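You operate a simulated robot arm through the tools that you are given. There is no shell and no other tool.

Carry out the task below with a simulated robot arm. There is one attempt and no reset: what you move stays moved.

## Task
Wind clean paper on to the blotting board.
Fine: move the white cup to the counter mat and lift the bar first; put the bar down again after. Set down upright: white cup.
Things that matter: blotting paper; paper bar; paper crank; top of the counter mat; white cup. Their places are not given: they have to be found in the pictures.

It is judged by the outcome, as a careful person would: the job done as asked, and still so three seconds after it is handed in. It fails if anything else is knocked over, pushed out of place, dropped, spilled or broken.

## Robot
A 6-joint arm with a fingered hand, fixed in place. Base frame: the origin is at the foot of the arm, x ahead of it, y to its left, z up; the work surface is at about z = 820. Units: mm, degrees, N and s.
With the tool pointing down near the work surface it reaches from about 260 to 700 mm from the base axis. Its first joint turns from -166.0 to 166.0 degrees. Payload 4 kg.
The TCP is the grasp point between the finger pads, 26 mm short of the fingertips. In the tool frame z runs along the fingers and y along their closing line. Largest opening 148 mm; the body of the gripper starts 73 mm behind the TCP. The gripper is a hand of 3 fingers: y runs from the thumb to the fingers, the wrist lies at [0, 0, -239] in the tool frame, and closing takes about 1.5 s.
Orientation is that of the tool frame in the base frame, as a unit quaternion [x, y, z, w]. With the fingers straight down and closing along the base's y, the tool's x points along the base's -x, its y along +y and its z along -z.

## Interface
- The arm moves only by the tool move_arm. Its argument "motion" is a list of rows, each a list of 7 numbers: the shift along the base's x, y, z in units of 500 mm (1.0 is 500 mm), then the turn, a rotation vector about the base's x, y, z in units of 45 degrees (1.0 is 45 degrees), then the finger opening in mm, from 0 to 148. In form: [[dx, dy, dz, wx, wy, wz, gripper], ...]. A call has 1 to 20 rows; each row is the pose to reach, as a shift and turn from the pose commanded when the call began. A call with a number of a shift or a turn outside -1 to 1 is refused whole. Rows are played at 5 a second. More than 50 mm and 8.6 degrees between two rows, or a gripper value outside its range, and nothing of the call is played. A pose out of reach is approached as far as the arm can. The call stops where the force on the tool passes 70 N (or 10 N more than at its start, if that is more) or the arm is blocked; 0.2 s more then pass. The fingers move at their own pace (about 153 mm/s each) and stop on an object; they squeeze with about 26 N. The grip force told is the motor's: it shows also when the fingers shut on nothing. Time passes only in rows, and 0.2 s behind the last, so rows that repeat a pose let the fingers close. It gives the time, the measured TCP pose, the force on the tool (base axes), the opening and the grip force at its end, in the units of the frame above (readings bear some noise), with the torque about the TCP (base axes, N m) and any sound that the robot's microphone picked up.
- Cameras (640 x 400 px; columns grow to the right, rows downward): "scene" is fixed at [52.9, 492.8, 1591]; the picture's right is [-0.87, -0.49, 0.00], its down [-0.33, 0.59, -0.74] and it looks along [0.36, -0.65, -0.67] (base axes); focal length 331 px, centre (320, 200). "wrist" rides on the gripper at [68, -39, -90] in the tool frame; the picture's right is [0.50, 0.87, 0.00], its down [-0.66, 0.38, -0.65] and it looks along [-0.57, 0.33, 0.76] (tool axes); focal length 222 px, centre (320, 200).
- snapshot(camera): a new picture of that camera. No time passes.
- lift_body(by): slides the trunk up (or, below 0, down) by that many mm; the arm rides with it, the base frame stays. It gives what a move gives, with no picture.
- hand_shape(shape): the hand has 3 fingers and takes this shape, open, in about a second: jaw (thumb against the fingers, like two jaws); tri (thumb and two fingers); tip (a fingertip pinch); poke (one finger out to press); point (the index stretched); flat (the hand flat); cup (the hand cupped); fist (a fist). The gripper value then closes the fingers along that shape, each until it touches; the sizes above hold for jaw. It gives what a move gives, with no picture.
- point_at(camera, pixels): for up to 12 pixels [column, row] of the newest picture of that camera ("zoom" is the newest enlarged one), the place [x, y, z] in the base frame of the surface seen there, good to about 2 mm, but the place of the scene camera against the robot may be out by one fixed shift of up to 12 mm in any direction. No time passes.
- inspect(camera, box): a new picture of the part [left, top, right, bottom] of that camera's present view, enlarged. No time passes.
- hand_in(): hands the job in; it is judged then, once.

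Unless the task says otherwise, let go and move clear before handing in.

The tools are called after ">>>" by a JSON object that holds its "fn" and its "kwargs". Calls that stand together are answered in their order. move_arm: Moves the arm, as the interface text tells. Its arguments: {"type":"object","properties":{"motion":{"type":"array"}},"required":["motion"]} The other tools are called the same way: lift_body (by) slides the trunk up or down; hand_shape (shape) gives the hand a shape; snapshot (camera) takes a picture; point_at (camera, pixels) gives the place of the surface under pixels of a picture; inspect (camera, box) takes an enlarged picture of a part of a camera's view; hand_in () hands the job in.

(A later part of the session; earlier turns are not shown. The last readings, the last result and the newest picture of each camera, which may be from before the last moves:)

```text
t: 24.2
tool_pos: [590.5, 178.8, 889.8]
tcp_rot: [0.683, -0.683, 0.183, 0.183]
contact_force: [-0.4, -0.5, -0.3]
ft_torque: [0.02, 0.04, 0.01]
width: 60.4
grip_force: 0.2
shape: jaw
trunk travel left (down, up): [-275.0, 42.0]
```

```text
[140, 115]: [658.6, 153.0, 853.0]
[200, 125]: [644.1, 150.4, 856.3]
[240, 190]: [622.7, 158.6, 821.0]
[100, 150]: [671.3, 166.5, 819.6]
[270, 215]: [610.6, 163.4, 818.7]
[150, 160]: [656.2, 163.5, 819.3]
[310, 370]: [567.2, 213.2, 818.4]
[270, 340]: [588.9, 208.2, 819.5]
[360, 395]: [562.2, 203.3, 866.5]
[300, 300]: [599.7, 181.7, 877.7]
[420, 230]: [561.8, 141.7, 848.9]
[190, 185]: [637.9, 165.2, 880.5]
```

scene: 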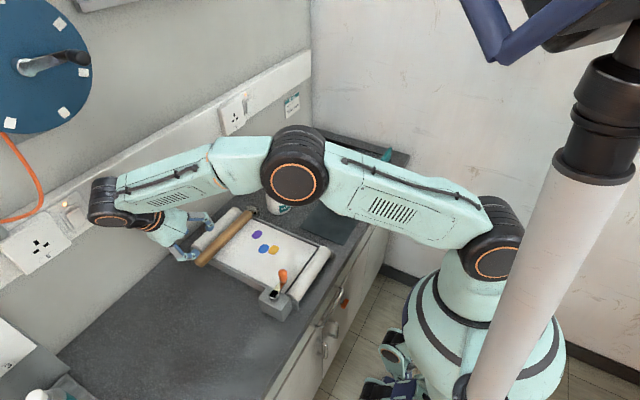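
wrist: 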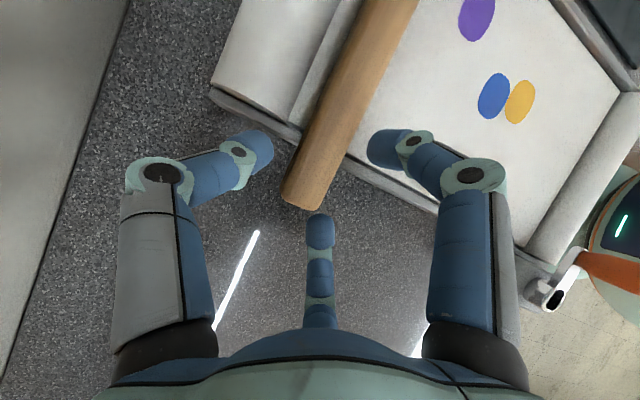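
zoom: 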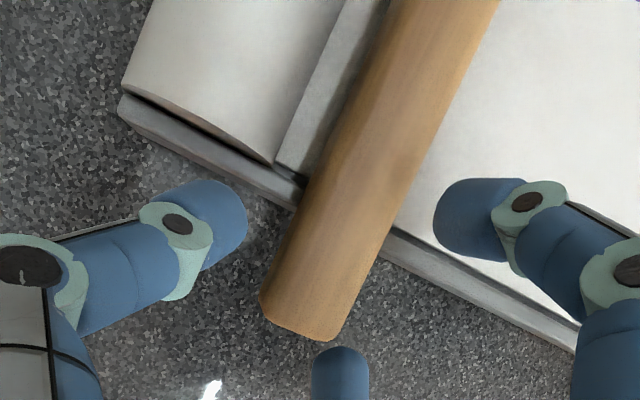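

The roll ends at y 148 and the rim (z 853) ends at y 157. I'll ease the tilt to 15° and shift to y about 168, so that all three fingers land on the bar.

>>> {"fn": "move_arm", "kwargs": {"motion": [[0, -0.005, 0.004, 0.11, 0, 0, 60], [0, -0.013, 0.004, 0.22, 0, 0, 60], [0, -0.0216, 0, 0.3333, 0, 0, 60], [0, -0.0216, -0.016, 0.3333, 0, 0, 60], [0, -0.0216, -0.016, 0.3333, 0, 0, 60]]}}

>>> {"fn": "snapshot", "kwargs": {"camera": "wrist"}}

>>> {"fn": "inspect", "kwargs": {"camera": "scene", "box": [140, 180, 280, 300]}}

```text
t: 25.4
tool_pos: [590.0, 169.2, 882.1]
tcp_rot: [-0.7, 0.702, -0.091, -0.091]
contact_force: [-0.4, -0.1, 0.2]
ft_torque: [0.01, 0.01, 0.0]
width: 60.5
grip_force: 0.1
shape: jaw
trunk travel left (down, up): [-275.0, 42.0]
```

```text
taken
```

wrist: 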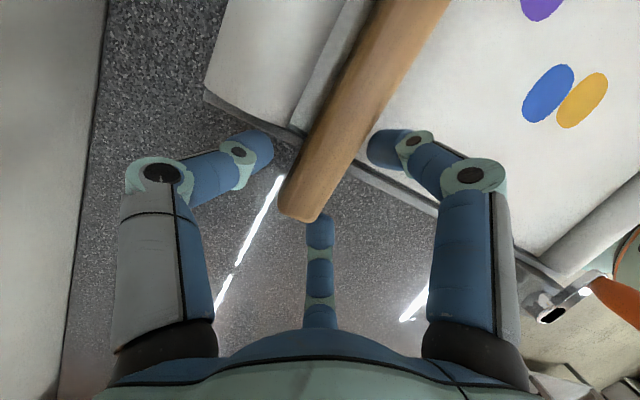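

```text
3.33 times, centred on (210, 240) of scene
```

zoom: 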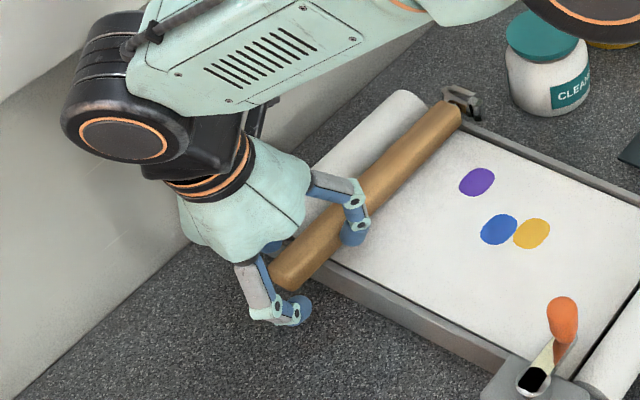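

The bar lies between the thumb and finger A, with finger B by its end corner and no contact yet. I'll close gently and watch the readings.

>>> {"fn": "move_arm", "kwargs": {"motion": [[0, 0, 0, 0, 0, 0, 50], [0, 0, 0, 0, 0, 0, 42], [0, 0, 0, 0, 0, 0, 34], [0, 0, 0, 0, 0, 0, 28], [0, 0, 0, 0, 0, 0, 20], [0, 0, 0, 0, 0, 0, 20], [0, 0, 0, 0, 0, 0, 20]]}}

>>> {"fn": "snapshot", "kwargs": {"camera": "wrist"}}

>>> {"fn": "inspect", "kwargs": {"camera": "scene", "box": [140, 180, 280, 300]}}

```text
t: 27.0
tool_pos: [589.6, 169.8, 883.6]
tcp_rot: [-0.701, 0.701, -0.092, -0.092]
contact_force: [-1.3, -0.9, -0.4]
ft_torque: [0.0, -0.17, 0.07]
width: 22.2
grip_force: 26.1
shape: jaw
trunk travel left (down, up): [-275.0, 42.0]
```

```text
taken
```

wrist: 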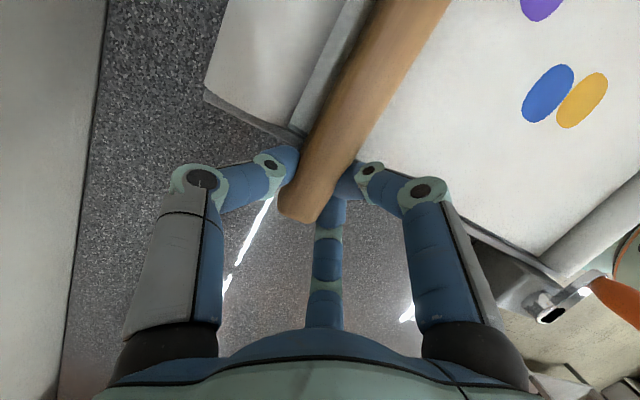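

```text
3.33 times, centred on (210, 240) of scene
```

zoom: 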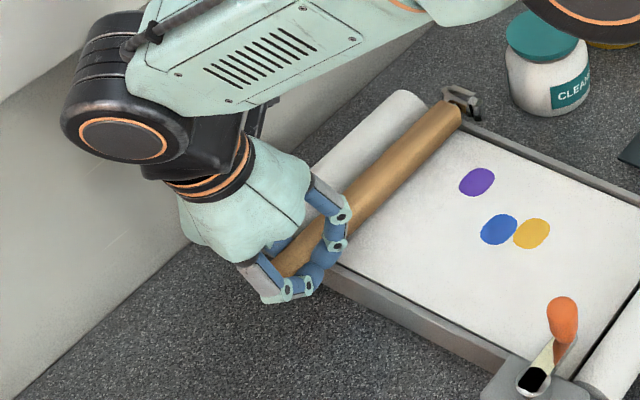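

All fingers closed on the bar (22 mm, 26 N) with almost no outside force. I'll lift along an arc around the hinge at about (y -43, z 868), the first 10° as a test.

>>> {"fn": "move_arm", "kwargs": {"motion": [[0, -0.0017, 0.0185, 0.0556, 0, 0, 18], [0, -0.0042, 0.0369, 0.1111, 0, 0, 18], [0, -0.0076, 0.0552, 0.1667, 0, 0, 18], [0, -0.0117, 0.0733, 0.2222, 0, 0, 18], [0, -0.0117, 0.0733, 0.2222, 0, 0, 18]]}}

>>> {"fn": "inspect", "kwargs": {"camera": "scene", "box": [140, 150, 300, 300]}}

>>> {"fn": "snapshot", "kwargs": {"camera": "wrist"}}

```text
t: 28.2
tool_pos: [590.9, 163.1, 919.8]
tcp_rot: [-0.706, 0.707, -0.03, -0.03]
contact_force: [-4.4, -3.7, -1.2]
ft_torque: [-0.07, -0.14, -0.01]
width: 21.7
grip_force: 26.1
shape: jaw
trunk travel left (down, up): [-275.0, 42.0]
```

```text
2.67 times, centred on (220, 225) of scene
```

zoom: 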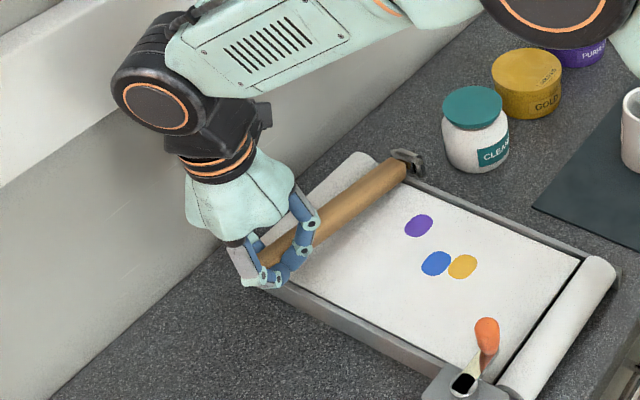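

```text
taken
```

wrist: 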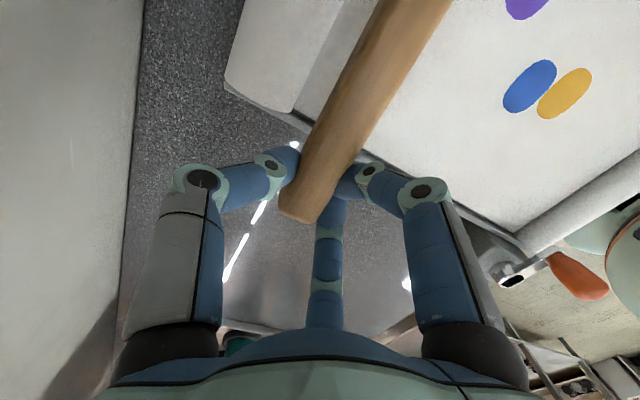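

The bar rose about 10° with only a few newtons of side force, and the grip holds. I'll continue along the arc to about 55°.

>>> {"fn": "move_arm", "kwargs": {"motion": [[0, -0.0106, 0.0356, 0.1111, 0, 0, 18], [0, -0.0242, 0.0702, 0.2222, 0, 0, 18], [0, -0.0408, 0.1035, 0.3333, 0, 0, 18], [0, -0.0603, 0.1351, 0.4444, 0, 0, 18], [0, -0.0824, 0.165, 0.5556, 0, 0, 18], [0, -0.1071, 0.1928, 0.6667, 0, 0, 18], [0, -0.134, 0.2184, 0.7778, 0, 0, 18], [0, -0.1631, 0.2415, 0.8889, 0, 0, 18], [0, -0.1941, 0.262, 1.0, 0, 0, 18], [0, -0.1941, 0.262, 1.0, 0, 0, 18]]}}

>>> {"fn": "snapshot", "kwargs": {"camera": "scene"}}

>>> {"fn": "snapshot", "kwargs": {"camera": "wrist"}}

```text
t: 29.8
tool_pos: [643.8, 192.5, 1073.0]
tcp_rot: [-0.668, 0.708, 0.187, 0.131]
contact_force: [-34.1, 0.0, 5.8]
ft_torque: [-0.67, -2.26, -4.15]
width: 13.3
grip_force: 26.1
shape: jaw
out of reach, approached as far as the arm can: row 3, 4, 5, 6, 7
trunk travel left (down, up): [-275.0, 42.0]
stopped in row 7: the force on the tool passed its limit at 178 N (the readings are from after the stop); the commanded pose is now the measured one
```

```text
taken
```

scene: 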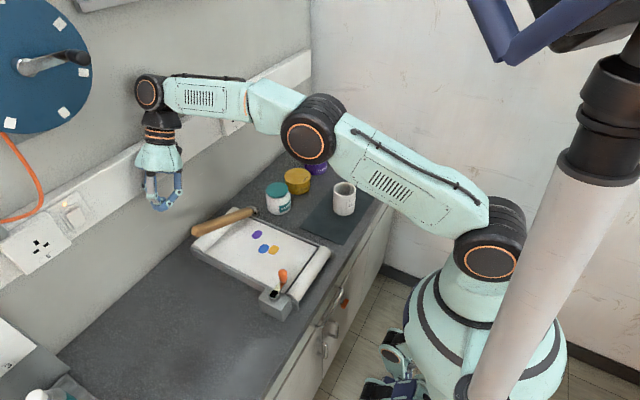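

```text
taken
```

wrist: 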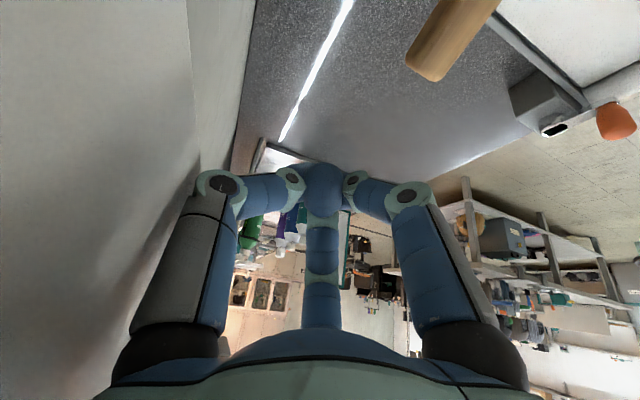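

The arm ran out of joint range, slipped off the bar and pressed its hand on the wall rail, but the bar stayed raised by itself at roughly 20° (scene (195,232)–(255,212)), so its hinge holds by friction. I'll back away from the wall, straighten the tool, and look again.

>>> {"fn": "move_arm", "kwargs": {"motion": [[-0.03, 0, 0.01, 0, 0, 0, 18], [-0.08, 0, 0.02, 0, 0, 0, 18], [-0.14, -0.03, 0.04, -0.12, 0, 0, 18], [-0.2, -0.08, 0.06, -0.24, 0, 0, 18], [-0.26, -0.13, 0.08, -0.36, 0, 0, 18], [-0.29, -0.18, 0.08, -0.48, 0, 0, 18], [-0.29, -0.18, 0.08, -0.577, 0, 0, 18], [-0.29, -0.18, 0.08, -0.577, 0, 0, 18]]}}

>>> {"fn": "snapshot", "kwargs": {"camera": "scene"}}

>>> {"fn": "snapshot", "kwargs": {"camera": "wrist"}}

```text
t: 31.6
tool_pos: [502.4, 101.0, 1107.6]
tcp_rot: [-0.682, 0.731, 0.024, -0.021]
contact_force: [-0.1, 0.1, 0.1]
ft_torque: [0.05, -0.02, 0.02]
width: 13.2
grip_force: 26.4
shape: jaw
out of reach, approached as far as the arm can: row 2, 3
trunk travel left (down, up): [-275.0, 42.0]
```

```text
taken
```

scene: 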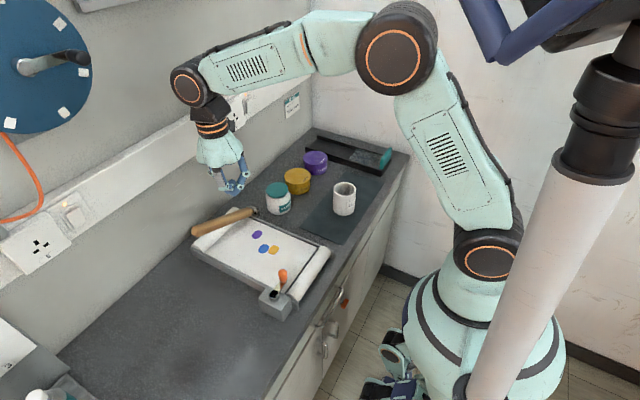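

```text
taken
```

wrist: 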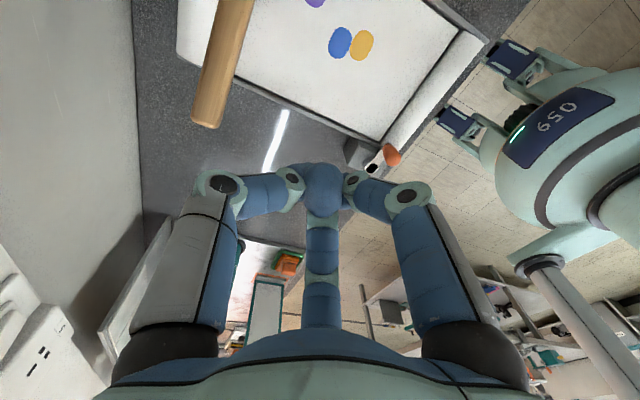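

I'm clear of the wall and nothing else has moved. I'll measure the raised bar's end and middle.

>>> {"fn": "point_at", "kwargs": {"camera": "wrist", "pixels": [[205, 115], [207, 124], [215, 90], [225, 60], [235, 20], [230, 40]]}}

>>> {"fn": "point_at", "kwargs": {"camera": "scene", "pixels": [[195, 229], [205, 226], [225, 218], [245, 211], [254, 210], [258, 211]]}}

>>> {"fn": "inspect", "kwargs": {"camera": "scene", "box": [170, 180, 290, 280]}}

```text
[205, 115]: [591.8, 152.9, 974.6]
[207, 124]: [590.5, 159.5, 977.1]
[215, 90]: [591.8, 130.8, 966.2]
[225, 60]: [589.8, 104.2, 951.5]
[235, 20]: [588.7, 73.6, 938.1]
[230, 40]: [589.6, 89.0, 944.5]
```

```text
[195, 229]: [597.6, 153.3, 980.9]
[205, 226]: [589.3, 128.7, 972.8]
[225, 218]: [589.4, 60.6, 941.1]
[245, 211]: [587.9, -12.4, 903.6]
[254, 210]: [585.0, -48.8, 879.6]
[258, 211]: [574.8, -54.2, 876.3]
```

```text
4.00 times, centred on (230, 230) of scene
```

zoom: 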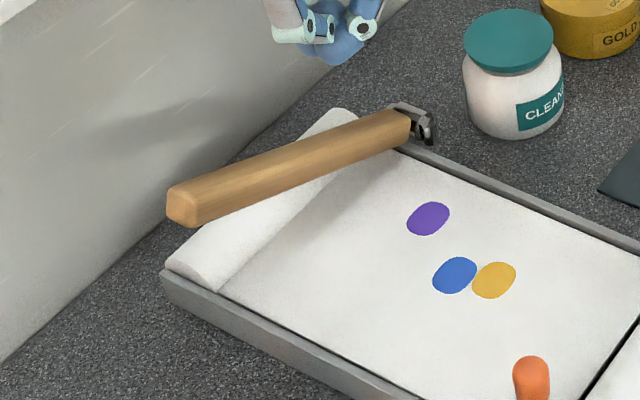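

The bar rests at about 24°, with its top end at (591,158,977). I'll turn the hand the other way round (thumb towards me), which may keep the wrist away from its limit; first I'll correct the small tilt, then yaw in steps.

>>> {"fn": "move_arm", "kwargs": {"motion": [[-0.01, 0, 0.01, 0, -0.0813, 0, 40], [-0.02, 0, 0.02, 0, -0.0813, 0, 40]]}}

>>> {"fn": "move_arm", "kwargs": {"motion": [[0, 0, 0, 0, 0, -0.163, 40], [0, 0, 0, 0, 0, -0.326, 40], [0, 0, 0, 0, 0, -0.489, 40], [0, 0, 0, 0, 0, -0.652, 40], [0, 0, 0, 0, 0, -0.815, 40], [0, 0, 0, 0, 0, -0.978, 40]]}}

>>> {"fn": "move_arm", "kwargs": {"motion": [[0, 0, 0, 0, 0, -0.163, 40], [0, 0, 0, 0, 0, -0.326, 40], [0, 0, 0, 0, 0, -0.489, 40], [0, 0, 0, 0, 0, -0.652, 40], [0, 0, 0, 0, 0, -0.815, 40], [0, 0, 0, 0, 0, -0.978, 40]]}}

>>> {"fn": "move_arm", "kwargs": {"motion": [[0, 0, 0, 0, 0, -0.163, 40], [0, 0, 0, 0, 0, -0.326, 40], [0, 0, 0, 0, 0, -0.489, 40], [0, 0, 0, 0, 0, -0.652, 40], [0, 0, 0, 0, 0, -0.815, 40], [0, 0, 0, 0, 0, -0.978, 40]]}}

>>> {"fn": "move_arm", "kwargs": {"motion": [[0, 0, 0, 0, 0, -0.163, 40], [0, 0, 0, 0, 0, -0.326, 40], [0, 0, 0, 0, 0, -0.489, 40], [0, 0, 0, 0, 0, -0.652, 40], [0, 0, 0, 0, 0, -0.815, 40], [0, 0, 0, 0, 0, -0.978, 40]]}}

```text
t: 32.2
tool_pos: [493.8, 101.9, 1119.0]
tcp_rot: [-0.681, 0.732, 0.002, 0.003]
contact_force: [0.3, 0.0, -0.9]
ft_torque: [0.02, 0.0, 0.06]
width: 39.6
grip_force: 0.1
shape: jaw
trunk travel left (down, up): [-275.0, 42.0]
```

```text
t: 33.6
tool_pos: [492.6, 102.7, 1120.5]
tcp_rot: [-0.358, 0.934, 0.002, 0.003]
contact_force: [0.0, -0.4, -0.1]
ft_torque: [-0.02, 0.03, 0.02]
width: 39.6
grip_force: 0.1
shape: jaw
trunk travel left (down, up): [-275.0, 42.0]
```

```text
t: 35.0
tool_pos: [493.0, 102.5, 1117.3]
tcp_rot: [0.019, 1.0, 0.0, 0.003]
contact_force: [-0.3, -0.3, 0.7]
ft_torque: [0.01, 0.0, -0.03]
width: 40.0
grip_force: 0.0
shape: jaw
trunk travel left (down, up): [-275.0, 42.0]
```

```text
t: 36.4
tool_pos: [492.5, 103.4, 1117.6]
tcp_rot: [0.392, 0.92, 0.0, 0.004]
contact_force: [-0.3, -0.1, 0.6]
ft_torque: [0.0, -0.01, -0.02]
width: 39.9
grip_force: 0.0
shape: jaw
trunk travel left (down, up): [-275.0, 42.0]
```

```text
t: 37.8
tool_pos: [492.6, 101.7, 1120.4]
tcp_rot: [0.708, 0.706, -0.002, 0.002]
contact_force: [-0.2, 0.5, -0.4]
ft_torque: [-0.02, 0.0, -0.02]
width: 39.6
grip_force: 0.1
shape: jaw
trunk travel left (down, up): [-275.0, 42.0]
```

The yaw of -90° was reached cleanly. I'll now test in free air whether the tool can tilt +45° about x here.

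>>> {"fn": "move_arm", "kwargs": {"motion": [[0, -0.02, 0, 0.1667, 0, 0, 40], [0, -0.04, 0, 0.3333, 0, 0, 40], [0, -0.06, 0, 0.5, 0, 0, 40], [0, -0.08, 0, 0.6667, 0, 0, 40], [0, -0.08, 0, 0.8333, 0, 0, 40], [0, -0.08, 0, 1.0, 0, 0, 40], [0, -0.08, 0, 1.0, 0, 0, 40]]}}

>>> {"fn": "snapshot", "kwargs": {"camera": "scene"}}

```text
t: 39.4
tool_pos: [492.4, 62.8, 1118.8]
tcp_rot: [0.655, 0.653, 0.269, -0.268]
contact_force: [-0.1, 0.1, -0.3]
ft_torque: [0.01, 0.03, 0.02]
width: 39.9
grip_force: 0.1
shape: jaw
trunk travel left (down, up): [-275.0, 42.0]
```

```text
taken
```

scene: 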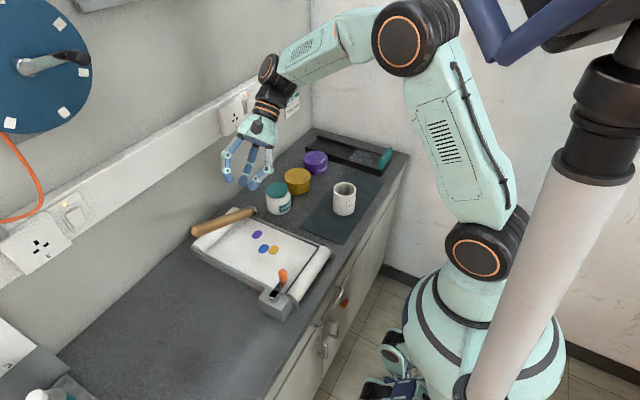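

Tilting +45° works in this orientation. Before touching the bar again I'll test the far end of the arc in free air, near (560,-45,1090) with a 65° tilt.

>>> {"fn": "move_arm", "kwargs": {"motion": [[0.027, -0.043, -0.012, 0.09, 0, 0, 40], [0.054, -0.086, -0.023, 0.18, 0, 0, 40], [0.081, -0.13, -0.035, 0.27, 0, 0, 40], [0.109, -0.173, -0.046, 0.36, 0, 0, 40], [0.136, -0.216, -0.058, 0.444, 0, 0, 40], [0.136, -0.216, -0.058, 0.444, 0, 0, 40]]}}

>>> {"fn": "snapshot", "kwargs": {"camera": "scene"}}

>>> {"fn": "snapshot", "kwargs": {"camera": "wrist"}}

```text
t: 40.8
tool_pos: [561.7, -46.2, 1089.5]
tcp_rot: [0.599, 0.597, 0.379, -0.377]
contact_force: [0.5, 0.8, -1.0]
ft_torque: [0.03, 0.04, 0.0]
width: 40.0
grip_force: 0.0
shape: jaw
trunk travel left (down, up): [-275.0, 42.0]
```

```text
taken
```

scene: 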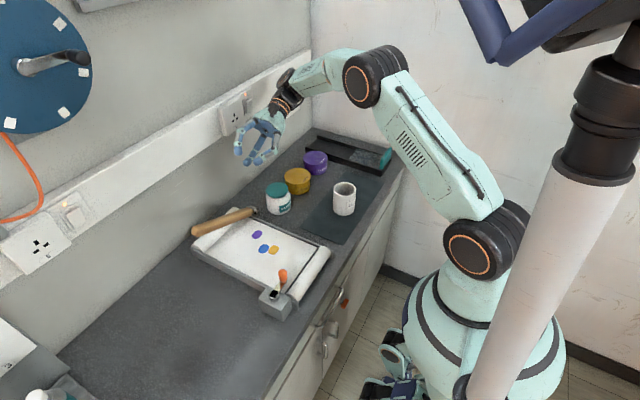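

```text
taken
```

wrist: 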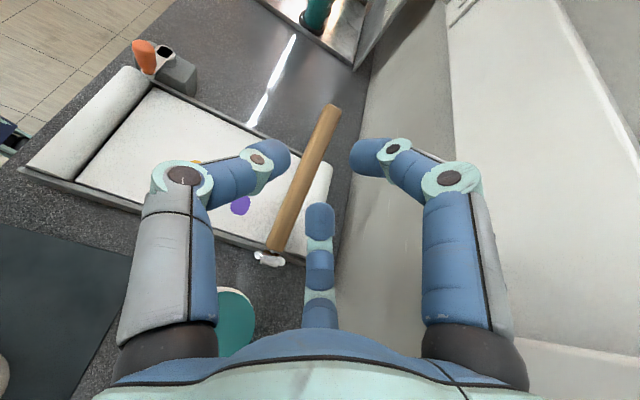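

The whole arc looks reachable this way. I'll measure how far the wall socket and rail stand out near here, and the hinge pivot.

>>> {"fn": "point_at", "kwargs": {"camera": "scene", "pixels": [[233, 112], [224, 125], [226, 108], [245, 100], [215, 130], [205, 145], [291, 104], [300, 80]]}}

>>> {"fn": "point_at", "kwargs": {"camera": "wrist", "pixels": [[335, 108], [325, 125], [310, 165], [295, 200], [280, 235], [273, 247], [268, 258], [284, 262], [262, 253]]}}

>>> {"fn": "inspect", "kwargs": {"camera": "wrist", "box": [220, 90, 380, 290]}}

```text
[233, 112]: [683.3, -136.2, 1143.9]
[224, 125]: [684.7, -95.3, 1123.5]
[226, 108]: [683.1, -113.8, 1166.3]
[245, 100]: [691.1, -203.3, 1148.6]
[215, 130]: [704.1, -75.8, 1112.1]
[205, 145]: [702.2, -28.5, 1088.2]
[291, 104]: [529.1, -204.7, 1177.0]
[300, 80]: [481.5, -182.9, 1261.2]
```

```text
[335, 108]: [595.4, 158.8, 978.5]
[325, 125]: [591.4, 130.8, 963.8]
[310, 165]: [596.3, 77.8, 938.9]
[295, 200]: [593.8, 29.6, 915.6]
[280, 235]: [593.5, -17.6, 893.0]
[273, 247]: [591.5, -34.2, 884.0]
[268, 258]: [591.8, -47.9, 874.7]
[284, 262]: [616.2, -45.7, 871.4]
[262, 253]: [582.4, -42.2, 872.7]
```

```text
2.00 times, centred on (300, 190) of wrist
```

zoom: 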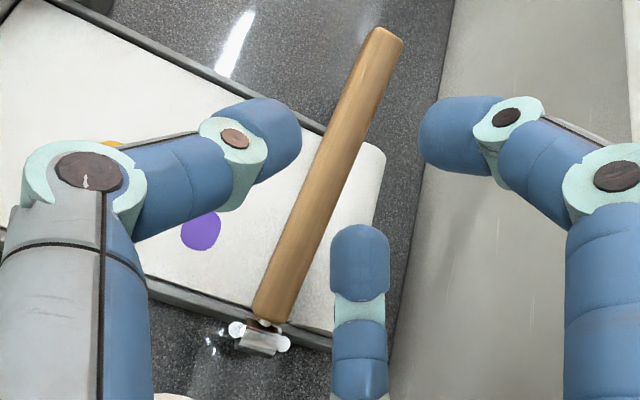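

The socket stands out to about x 678, leaving a margin of about 16 mm beside the hand at x 590. I'll return to above the raised bar at about (590,131,1050) with a +10° tilt and the fingers at 60.

>>> {"fn": "move_arm", "kwargs": {"motion": [[0.006, 0.04, 0, -0.143, 0, 0, 60], [0.013, 0.08, 0, -0.286, 0, 0, 60], [0.019, 0.12, 0, -0.429, 0, 0, 60], [0.026, 0.16, -0.01, -0.571, 0, 0, 60], [0.032, 0.2, -0.02, -0.714, 0, 0, 60], [0.039, 0.24, -0.03, -0.857, 0, 0, 60], [0.045, 0.28, -0.04, -1.0, 0, 0, 60]]}}

>>> {"fn": "move_arm", "kwargs": {"motion": [[0.006, 0.037, -0.02, -0.111, 0, 0, 60], [0.0116, 0.0744, -0.039, -0.222, 0, 0, 60], [0.0116, 0.0744, -0.039, -0.222, 0, 0, 60]]}}

>>> {"fn": "snapshot", "kwargs": {"camera": "wrist"}}

>>> {"fn": "inspect", "kwargs": {"camera": "scene", "box": [150, 120, 310, 280]}}

```text
t: 42.4
tool_pos: [583.8, 94.0, 1070.1]
tcp_rot: [0.697, 0.697, 0.121, -0.119]
contact_force: [-0.3, 0.7, 0.6]
ft_torque: [-0.03, 0.0, 0.0]
width: 59.4
grip_force: 0.1
shape: jaw
trunk travel left (down, up): [-275.0, 42.0]
```

```text
t: 43.2
tool_pos: [589.5, 131.7, 1051.2]
tcp_rot: [0.706, 0.704, 0.059, -0.059]
contact_force: [0.3, 0.6, 0.3]
ft_torque: [-0.02, 0.0, -0.02]
width: 59.8
grip_force: 0.1
shape: jaw
trunk travel left (down, up): [-275.0, 42.0]
```

```text
taken
```

wrist: 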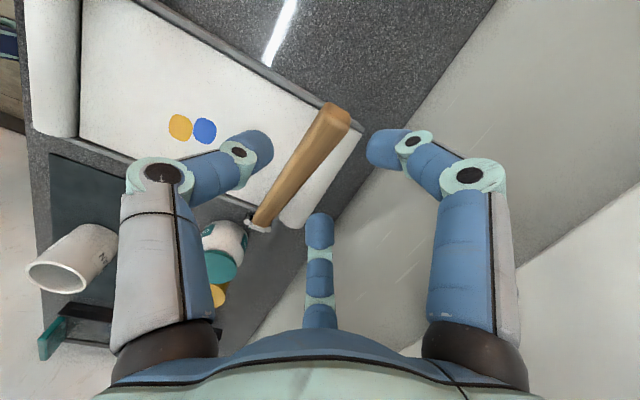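

```text
2.50 times, centred on (230, 200) of scene
```

zoom: 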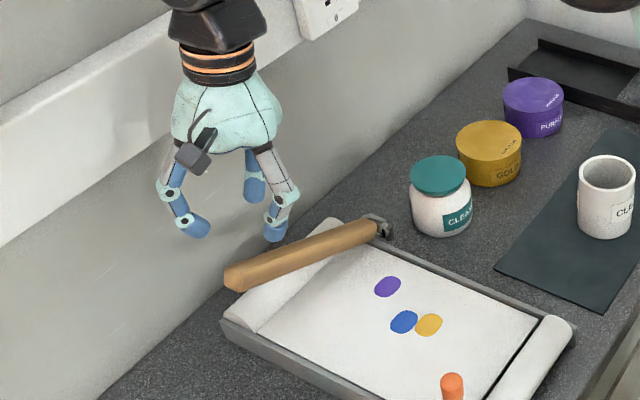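

The bar lies between the thumb and the two fingers. I'll widen to 85 for clearance and lower to the grip height at z about 957.

>>> {"fn": "move_arm", "kwargs": {"motion": [[0.001, 0, -0.01, 0, 0, 0, 85], [0.001, 0, -0.05, 0, 0, 0, 85], [0.001, 0, -0.09, 0, 0, 0, 85], [0.001, 0, -0.13, 0, 0, 0, 85], [0.001, 0, -0.165, 0, 0, 0, 85], [0.001, 0, -0.188, 0, 0, 0, 85], [0.001, 0, -0.188, 0, 0, 0, 85]]}}

>>> {"fn": "snapshot", "kwargs": {"camera": "wrist"}}

>>> {"fn": "inspect", "kwargs": {"camera": "scene", "box": [150, 150, 290, 290]}}

```text
t: 44.8
tool_pos: [589.2, 131.3, 956.6]
tcp_rot: [0.705, 0.704, 0.059, -0.059]
contact_force: [-0.1, 0.6, -0.2]
ft_torque: [-0.02, 0.01, -0.02]
width: 84.5
grip_force: 0.1
shape: jaw
trunk travel left (down, up): [-275.0, 42.0]
```

```text
taken
```

wrist: 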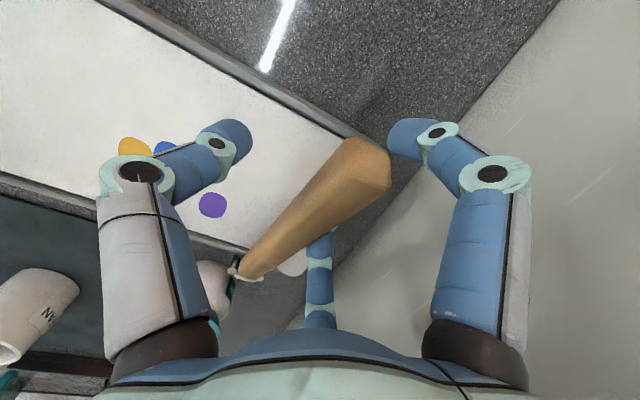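

```text
2.86 times, centred on (220, 220) of scene
```

zoom: 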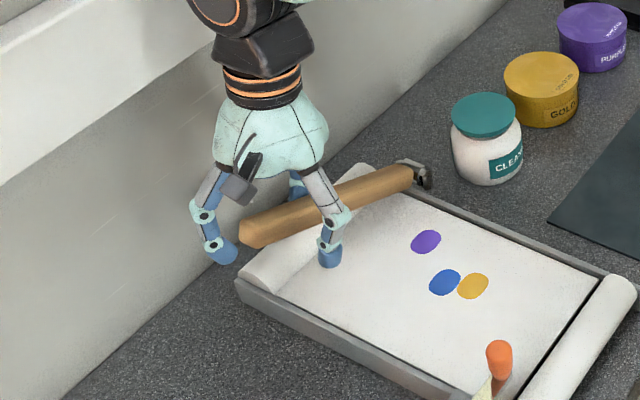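

The bar sits inside the open hand without contact. I'll close on it.

>>> {"fn": "move_arm", "kwargs": {"motion": [[0, 0, 0, 0, 0, 0, 65], [0, 0, 0, 0, 0, 0, 50], [0, 0, 0, 0, 0, 0, 38], [0, 0, 0, 0, 0, 0, 28], [0, 0, 0, 0, 0, 0, 18], [0, 0, 0, 0, 0, 0, 18], [0, 0, 0, 0, 0, 0, 18]]}}

>>> {"fn": "snapshot", "kwargs": {"camera": "wrist"}}

```text
t: 46.4
tool_pos: [590.6, 131.7, 956.0]
tcp_rot: [0.705, 0.704, 0.059, -0.059]
contact_force: [9.7, 1.9, 0.2]
ft_torque: [0.03, -0.07, -0.06]
width: 20.5
grip_force: 0.1
shape: jaw
trunk travel left (down, up): [-275.0, 42.0]
```

```text
taken
```

wrist: 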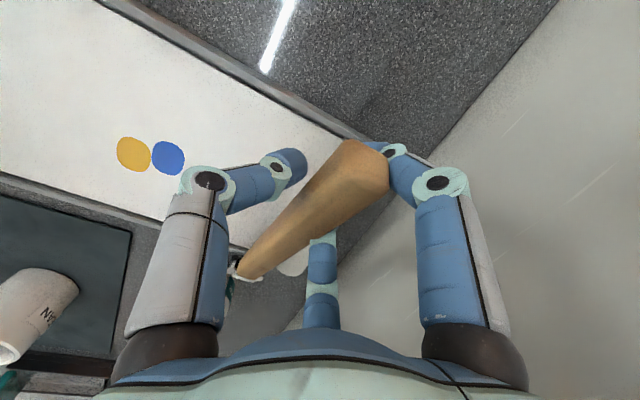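

The width is 20 but there's no squeeze, and 9.7 N pushes sideways, so only one side touches. I'll close further so the thumb meets the bar.

>>> {"fn": "move_arm", "kwargs": {"motion": [[0.002, 0, 0, 0, 0, 0, 10], [0.004, 0, 0, 0, 0, 0, 4], [0.004, 0, 0, 0, 0, 0, 4], [0.004, 0, 0, 0, 0, 0, 4]]}}

>>> {"fn": "snapshot", "kwargs": {"camera": "wrist"}}

>>> {"fn": "inspect", "kwargs": {"camera": "scene", "box": [150, 150, 290, 290]}}

```text
t: 47.4
tool_pos: [591.7, 132.0, 956.3]
tcp_rot: [0.705, 0.704, 0.058, -0.059]
contact_force: [7.0, 1.3, 0.5]
ft_torque: [0.04, 0.07, -0.06]
width: 11.7
grip_force: 25.9
shape: jaw
trunk travel left (down, up): [-275.0, 42.0]
```

```text
taken
```

wrist: 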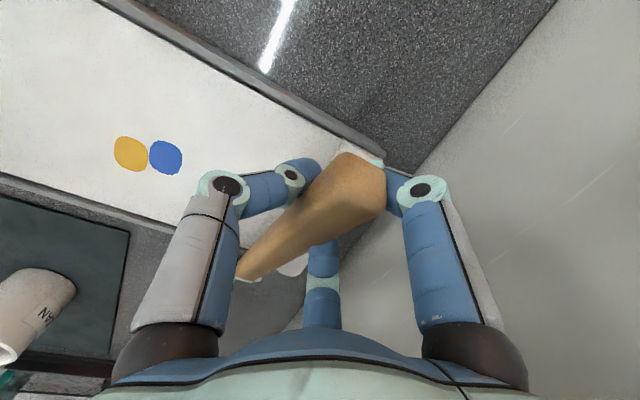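

```text
2.86 times, centred on (220, 220) of scene
```

zoom: 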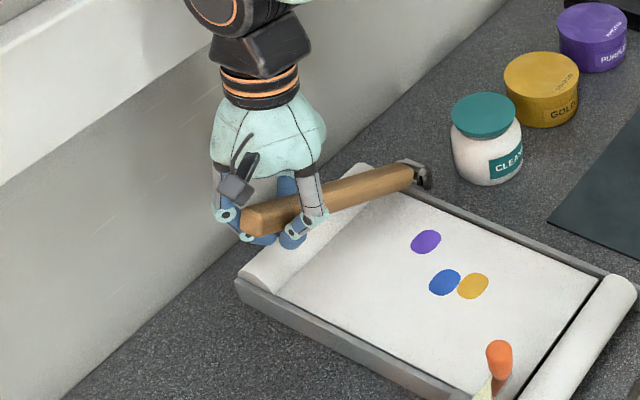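

The fingertips have curled under the bar and caged it (26 N), which suits lifting. I'll raise along the arc by 10° first to check.

>>> {"fn": "move_arm", "kwargs": {"motion": [[0, -0.0081, 0.0154, 0.0556, 0, 0, 4], [0, -0.0168, 0.0303, 0.1111, 0, 0, 4], [0, -0.0261, 0.0449, 0.1667, 0, 0, 4], [0, -0.0361, 0.0591, 0.2222, 0, 0, 4], [0, -0.0361, 0.0591, 0.2222, 0, 0, 4]]}}

>>> {"fn": "inspect", "kwargs": {"camera": "scene", "box": [150, 130, 310, 290]}}

>>> {"fn": "snapshot", "kwargs": {"camera": "wrist"}}

```text
t: 48.6
tool_pos: [592.0, 113.1, 987.3]
tcp_rot: [0.697, 0.696, 0.12, -0.12]
contact_force: [8.0, 0.2, 0.8]
ft_torque: [0.02, 0.11, -0.09]
width: 11.7
grip_force: 25.5
shape: jaw
trunk travel left (down, up): [-275.0, 42.0]
```

```text
2.50 times, centred on (230, 210) of scene
```

zoom: 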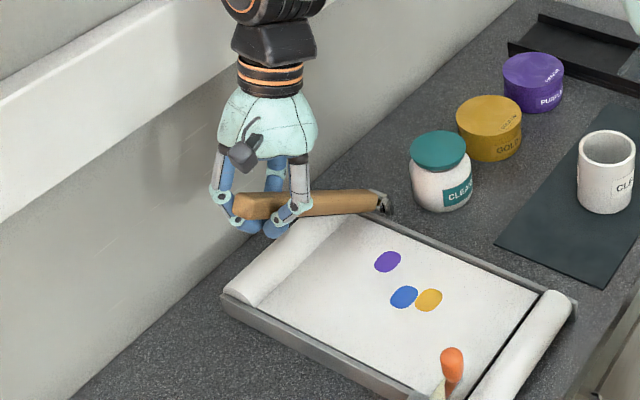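

```text
taken
```

wrist: 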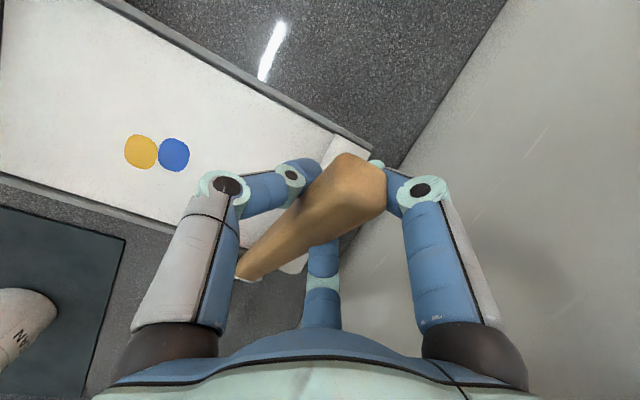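

The bar follows nicely (now about 36°) with low forces. I'll continue to about 71°.

>>> {"fn": "move_arm", "kwargs": {"motion": [[0, -0.0218, 0.027, 0.1111, 0, 0, 4], [0, -0.0458, 0.052, 0.2222, 0, 0, 4], [0, -0.0719, 0.0748, 0.3333, 0, 0, 4], [0, -0.0999, 0.0952, 0.4444, 0, 0, 4], [0, -0.1296, 0.1131, 0.5556, 0, 0, 4], [0, -0.1608, 0.1283, 0.6667, 0, 0, 4], [0, -0.1931, 0.1408, 0.7778, 0, 0, 4], [0, -0.1931, 0.1408, 0.7778, 0, 0, 4]]}}

>>> {"fn": "snapshot", "kwargs": {"camera": "scene"}}

>>> {"fn": "snapshot", "kwargs": {"camera": "wrist"}}

```text
t: 50.4
tool_pos: [592.9, 22.8, 1052.7]
tcp_rot: [0.629, 0.628, 0.322, -0.327]
contact_force: [3.2, 36.9, -22.6]
ft_torque: [-0.31, 0.22, 0.25]
width: 9.7
grip_force: 25.7
shape: jaw
trunk travel left (down, up): [-275.0, 42.0]
```

```text
taken
```

scene: 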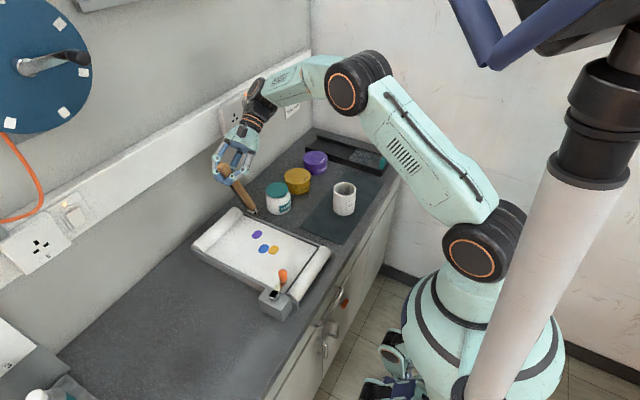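

```text
taken
```

wrist: 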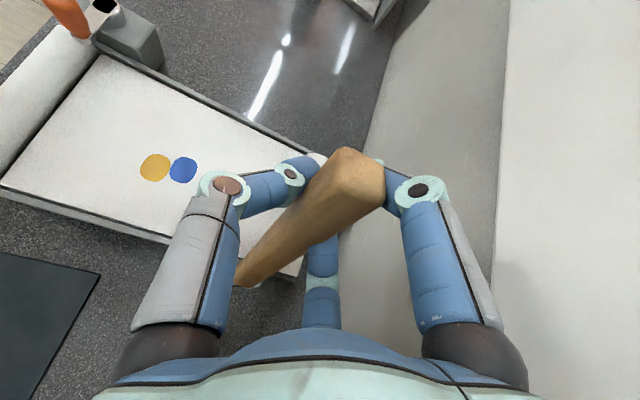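

The reading of 37 N/-23 N and the bar's stopped motion tell me it has reached its end stop at about 69°. I'll ease back a little to relieve the force.

>>> {"fn": "move_arm", "kwargs": {"motion": [[0, 0.01, -0.0035, -0.033, 0, 0, 4], [0, 0.0195, -0.0071, -0.0667, 0, 0, 4], [0, 0.0195, -0.0071, -0.0667, 0, 0, 4]]}}

>>> {"fn": "inspect", "kwargs": {"camera": "scene", "box": [170, 90, 310, 230]}}

```text
t: 51.2
tool_pos: [592.8, 26.7, 1052.7]
tcp_rot: [0.638, 0.636, 0.308, -0.307]
contact_force: [5.4, 4.0, -7.6]
ft_torque: [-0.04, 0.11, 0.08]
width: 10.2
grip_force: 26.2
shape: jaw
trunk travel left (down, up): [-275.0, 42.0]
```

```text
2.86 times, centred on (240, 160) of scene
```

zoom: 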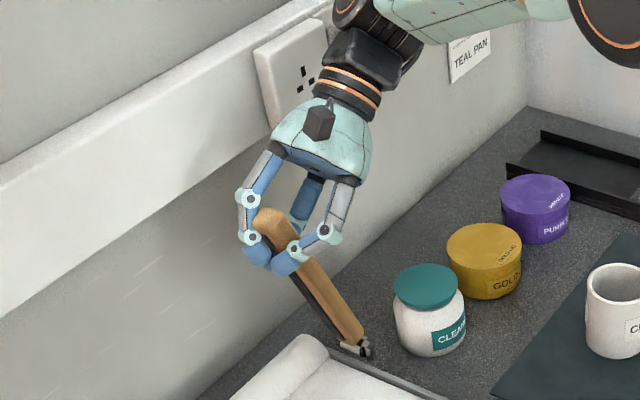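

The force has relaxed to under 10 N with the bar nearly upright. I'll open the fingers and see whether it stays.

>>> {"fn": "move_arm", "kwargs": {"motion": [[0, 0, 0, 0, 0, 0, 15], [0, 0, 0, 0, 0, 0, 28], [0, 0, 0, 0, 0, 0, 42], [0, 0, 0, 0, 0, 0, 60], [0, 0, 0, 0, 0, 0, 80], [0, 0, 0, 0, 0, 0, 90], [0, 0, 0, 0, 0, 0, 90]]}}

>>> {"fn": "inspect", "kwargs": {"camera": "scene", "box": [170, 90, 310, 230]}}

>>> {"fn": "snapshot", "kwargs": {"camera": "wrist"}}

```text
t: 52.8
tool_pos: [590.8, 27.2, 1052.2]
tcp_rot: [0.637, 0.636, 0.308, -0.308]
contact_force: [0.6, 0.2, -0.1]
ft_torque: [0.03, 0.0, 0.02]
width: 89.3
grip_force: 0.0
shape: jaw
trunk travel left (down, up): [-275.0, 42.0]
```

```text
2.86 times, centred on (240, 160) of scene
```

zoom: 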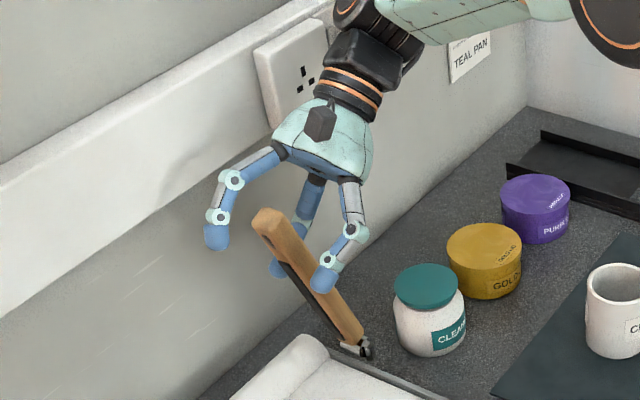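

```text
taken
```

wrist: 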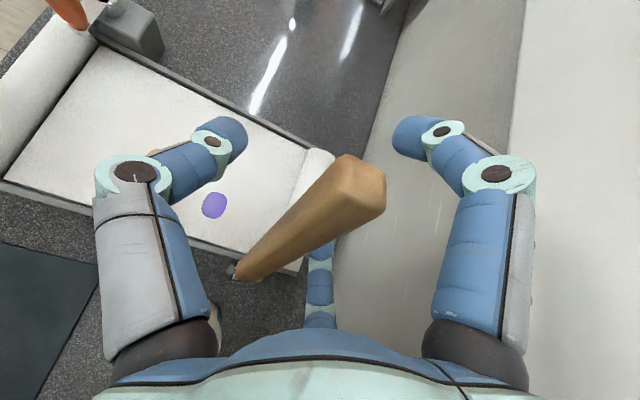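

The bar stays up by itself at about 68°. I'll back the hand off along its own axis, then away from the wall.

>>> {"fn": "move_arm", "kwargs": {"motion": [[0, -0.03, 0.024, 0, 0, 0, 90], [0, -0.06, 0.047, 0, 0, 0, 90], [0, -0.094, 0.074, 0, 0, 0, 90], [-0.03, -0.12, 0.11, 0, 0, 0, 90], [-0.07, -0.14, 0.15, 0, 0, 0, 90], [-0.12, -0.15, 0.2, 0, 0, 0, 90], [-0.12, -0.15, 0.2, 0, 0, 0, 90]]}}

>>> {"fn": "snapshot", "kwargs": {"camera": "scene"}}

```text
t: 54.4
tool_pos: [530.5, -49.5, 1153.0]
tcp_rot: [0.637, 0.636, 0.308, -0.308]
contact_force: [0.4, -0.1, -0.5]
ft_torque: [-0.05, -0.02, 0.02]
width: 89.6
grip_force: 0.0
shape: jaw
trunk travel left (down, up): [-275.0, 42.0]
```

```text
taken
```

scene: 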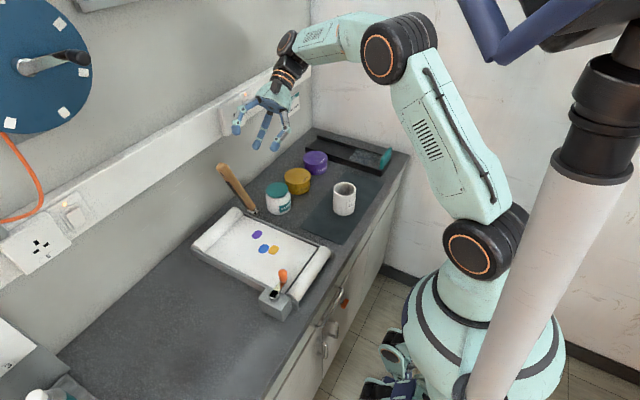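

The bar stands up at scene (235,190) and the paper lies free. I'll bring the tool back to vertical, then turn the yaw back towards 0 on the way to the crank.

>>> {"fn": "move_arm", "kwargs": {"motion": [[-0.02, 0.015, 0, -0.143, 0, 0, 90], [-0.04, 0.03, 0, -0.286, 0, 0, 90], [-0.06, 0.05, 0, -0.429, 0, 0, 90], [-0.085, 0.07, 0, -0.571, 0, 0, 90], [-0.11, 0.09, 0, -0.714, 0, 0, 90], [-0.13, 0.11, 0, -0.857, 0, 0, 90], [-0.15, 0.13, 0, -1.0, 0, 0, 90]]}}

>>> {"fn": "move_arm", "kwargs": {"motion": [[-0.03, 0.03, 0, -0.147, 0, 0, 90], [-0.03, 0.03, 0, -0.147, 0, 0, 90]]}}

>>> {"fn": "move_arm", "kwargs": {"motion": [[-0.02, 0.03, 0, 0, 0, 0.1667, 90], [-0.04, 0.06, 0, 0, 0, 0.3333, 90], [-0.06, 0.09, 0, 0, 0, 0.5, 90], [-0.08, 0.12, 0, 0, 0, 0.6667, 90], [-0.1, 0.15, 0, 0, 0, 0.8333, 90], [-0.12, 0.18, 0, 0, 0, 1.0, 90]]}}

>>> {"fn": "move_arm", "kwargs": {"motion": [[0, 0, -0.02, 0, 0, 0.1667, 70], [0, 0, -0.04, 0, 0, 0.3333, 70], [0, 0, -0.06, 0, 0, 0.5, 70], [0, 0, -0.08, 0, 0, 0.6667, 70], [0, 0, -0.1, 0, 0, 0.8333, 70], [0, 0, -0.12, 0, 0, 1.0, 70], [0, 0, -0.12, 0, 0, 1.0, 70]]}}

>>> {"fn": "snapshot", "kwargs": {"camera": "wrist"}}

>>> {"fn": "snapshot", "kwargs": {"camera": "scene"}}

```text
t: 56.0
tool_pos: [455.8, 18.8, 1153.9]
tcp_rot: [0.706, 0.705, 0.04, -0.04]
contact_force: [-1.0, 0.0, -0.1]
ft_torque: [-0.02, -0.03, -0.01]
width: 89.6
grip_force: 0.0
shape: jaw
trunk travel left (down, up): [-275.0, 42.0]
```

```text
t: 56.6
tool_pos: [442.5, 31.5, 1154.7]
tcp_rot: [0.708, 0.706, -0.001, 0.0]
contact_force: [-0.5, 0.2, -0.8]
ft_torque: [0.02, 0.01, -0.01]
width: 89.5
grip_force: 0.1
shape: jaw
trunk travel left (down, up): [-275.0, 42.0]
```

```text
t: 58.0
tool_pos: [380.6, 120.8, 1154.3]
tcp_rot: [0.382, 0.924, 0.0, 0.0]
contact_force: [-0.3, -1.0, 0.7]
ft_torque: [0.01, 0.02, 0.04]
width: 89.3
grip_force: 0.0
shape: jaw
trunk travel left (down, up): [-275.0, 42.0]
```

```text
t: 59.6
tool_pos: [380.5, 120.9, 1092.7]
tcp_rot: [0.0, 1.0, 0.0, 0.001]
contact_force: [-0.1, -0.6, 0.4]
ft_torque: [0.03, -0.01, 0.02]
width: 70.6
grip_force: 0.1
shape: jaw
trunk travel left (down, up): [-275.0, 42.0]
```

```text
taken
```

wrist: 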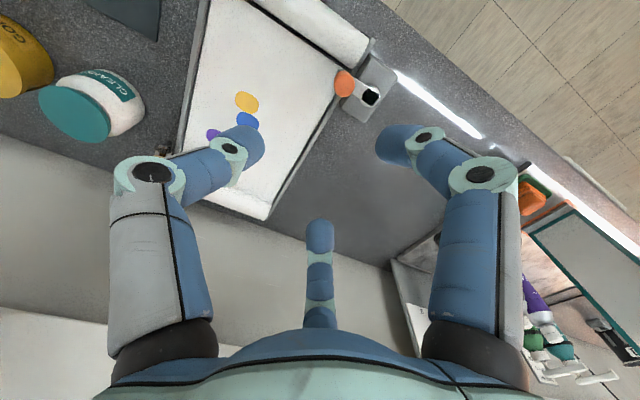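

```text
taken
```

scene: 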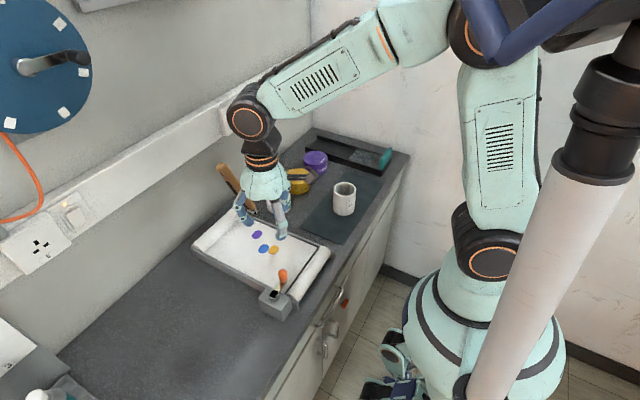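

The tool is vertical again above the near part of the board, and the knob is at wrist (344,83). I'll measure the crank closely.

>>> {"fn": "inspect", "kwargs": {"camera": "wrist", "box": [300, 40, 420, 160]}}

>>> {"fn": "point_at", "kwargs": {"camera": "wrist", "pixels": [[344, 83], [344, 76], [338, 83], [351, 83], [344, 92], [371, 96], [358, 89], [366, 90], [376, 101], [247, 101], [249, 119], [213, 134]]}}

```text
3.33 times, centred on (360, 100) of wrist
```

zoom: 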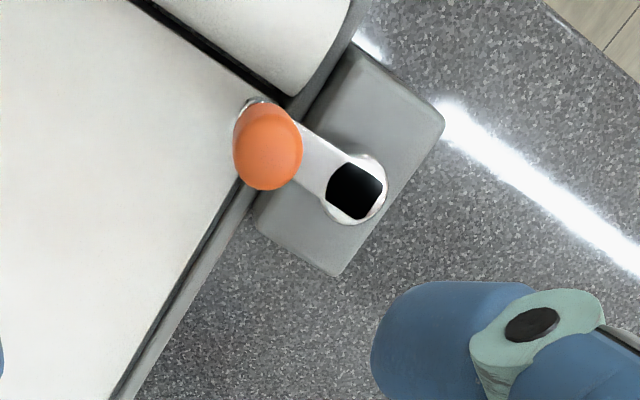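

```text
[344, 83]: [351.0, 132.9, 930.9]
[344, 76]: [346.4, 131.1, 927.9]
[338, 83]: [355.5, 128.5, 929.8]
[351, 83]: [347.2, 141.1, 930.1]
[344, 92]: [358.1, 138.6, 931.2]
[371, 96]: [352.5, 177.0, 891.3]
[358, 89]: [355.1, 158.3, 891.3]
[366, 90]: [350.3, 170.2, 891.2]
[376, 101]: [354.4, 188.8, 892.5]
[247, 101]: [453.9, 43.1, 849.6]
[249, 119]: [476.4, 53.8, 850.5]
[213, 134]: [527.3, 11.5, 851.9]
```

The knob is centred at about (352.5,136) with its top at z 931, and the axis is at (352.5,178), so the crank radius is 42. I'll come down over the knob with the fingers at 52.

>>> {"fn": "move_arm", "kwargs": {"motion": [[-0.028, 0.0151, -0.03, 0, 0, 0, 52], [-0.056, 0.0302, -0.08, 0, 0, 0, 52], [-0.056, 0.0302, -0.15, 0, 0, 0, 52], [-0.056, 0.0302, -0.21, 0, 0, 0, 52], [-0.056, 0.0302, -0.26, 0, 0, 0, 52], [-0.056, 0.0302, -0.3, 0, 0, 0, 52], [-0.056, 0.0302, -0.324, 0, 0, 0, 52], [-0.056, 0.0302, -0.324, 0, 0, 0, 52]]}}

>>> {"fn": "snapshot", "kwargs": {"camera": "wrist"}}

>>> {"fn": "inspect", "kwargs": {"camera": "scene", "box": [210, 190, 350, 330]}}

```text
t: 61.4
tool_pos: [352.8, 136.5, 930.2]
tcp_rot: [0.001, 1.0, 0.0, 0.0]
contact_force: [-0.1, -0.4, 0.3]
ft_torque: [0.01, 0.0, -0.04]
width: 52.1
grip_force: 0.0
shape: jaw
trunk travel left (down, up): [-275.0, 42.0]
```

```text
taken
```

wrist: 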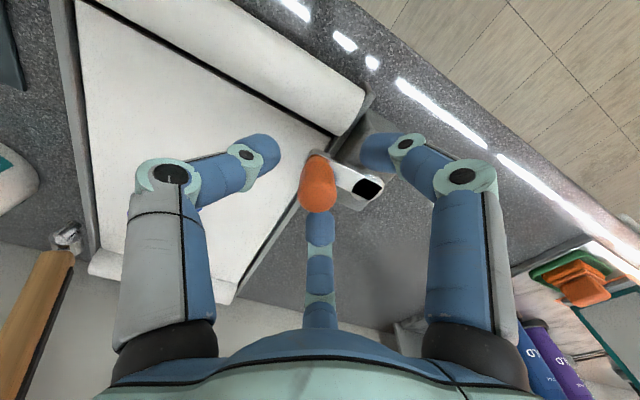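

```text
2.86 times, centred on (280, 260) of scene
```

zoom: 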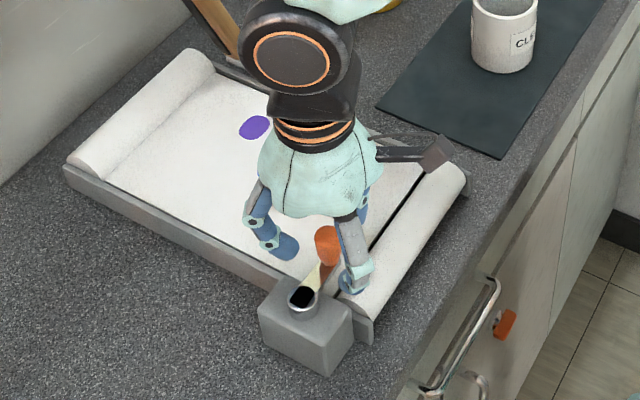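

The knob is centred between the three fingers. I'll close on it.

>>> {"fn": "move_arm", "kwargs": {"motion": [[0, 0, 0, 0, 0, 0, 40], [0, 0, 0, 0, 0, 0, 30], [0, 0, 0, 0, 0, 0, 22], [0, 0, 0, 0, 0, 0, 14], [0, 0, 0, 0, 0, 0, 10], [0, 0, 0, 0, 0, 0, 10]]}}

>>> {"fn": "snapshot", "kwargs": {"camera": "wrist"}}

```text
t: 62.8
tool_pos: [351.9, 137.0, 929.7]
tcp_rot: [0.001, 1.0, 0.001, 0.0]
contact_force: [-0.1, 0.4, -5.7]
ft_torque: [-0.01, 0.01, 0.04]
width: 17.1
grip_force: 25.8
shape: jaw
trunk travel left (down, up): [-275.0, 42.0]
```

```text
taken
```

wrist: 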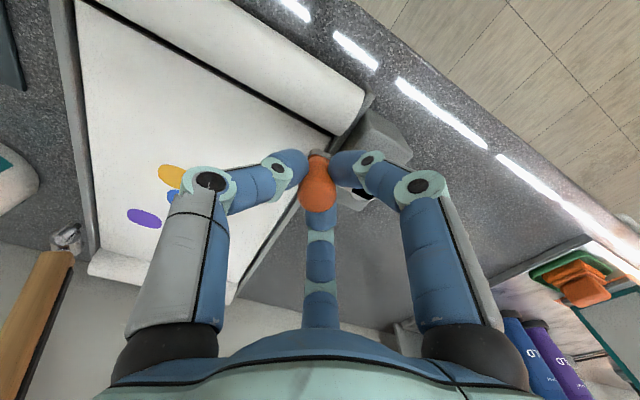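

The knob is gripped (17 mm, 26 N). I'll try a small counter-clockwise turn of 20° and watch the force and the stains (gold at (172,175), purple at (145,217)).

>>> {"fn": "move_arm", "kwargs": {"motion": [[0.0073, 0.0003, 0, 0, 0, 0, 10], [0.0146, 0.0013, 0, 0, 0, 0, 10], [0.0217, 0.0029, 0, 0, 0, 0, 10], [0.0287, 0.0051, 0, 0, 0, 0, 10], [0.0287, 0.0051, 0, 0, 0, 0, 10]]}}

>>> {"fn": "snapshot", "kwargs": {"camera": "wrist"}}

>>> {"fn": "inspect", "kwargs": {"camera": "scene", "box": [190, 190, 350, 330]}}

```text
t: 64.0
tool_pos: [367.8, 138.2, 929.7]
tcp_rot: [0.0, 1.0, 0.0, -0.001]
contact_force: [-11.4, -10.2, -24.3]
ft_torque: [-0.19, -0.17, 0.09]
width: 11.8
grip_force: 26.0
shape: jaw
trunk travel left (down, up): [-275.0, 42.0]
```

```text
taken
```

wrist: 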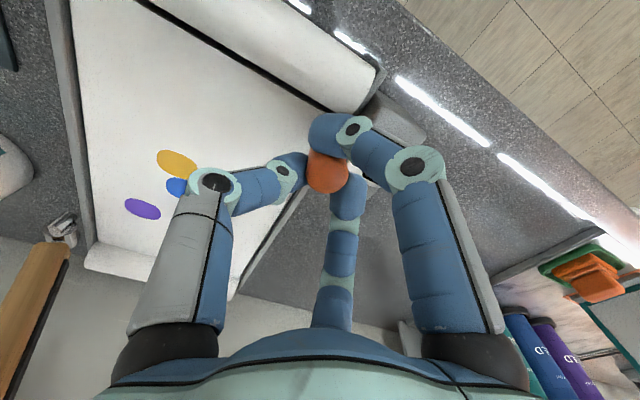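

```text
2.86 times, centred on (270, 260) of scene
```

zoom: 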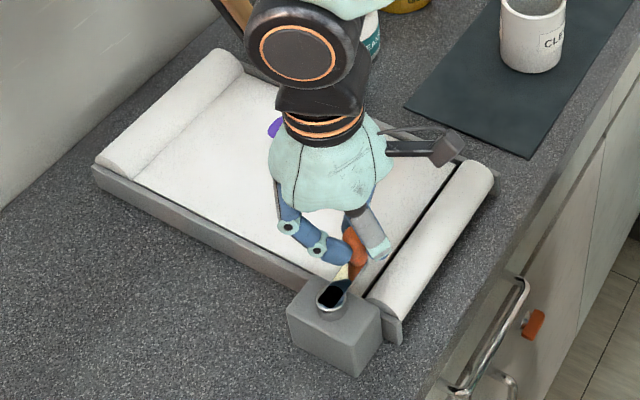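

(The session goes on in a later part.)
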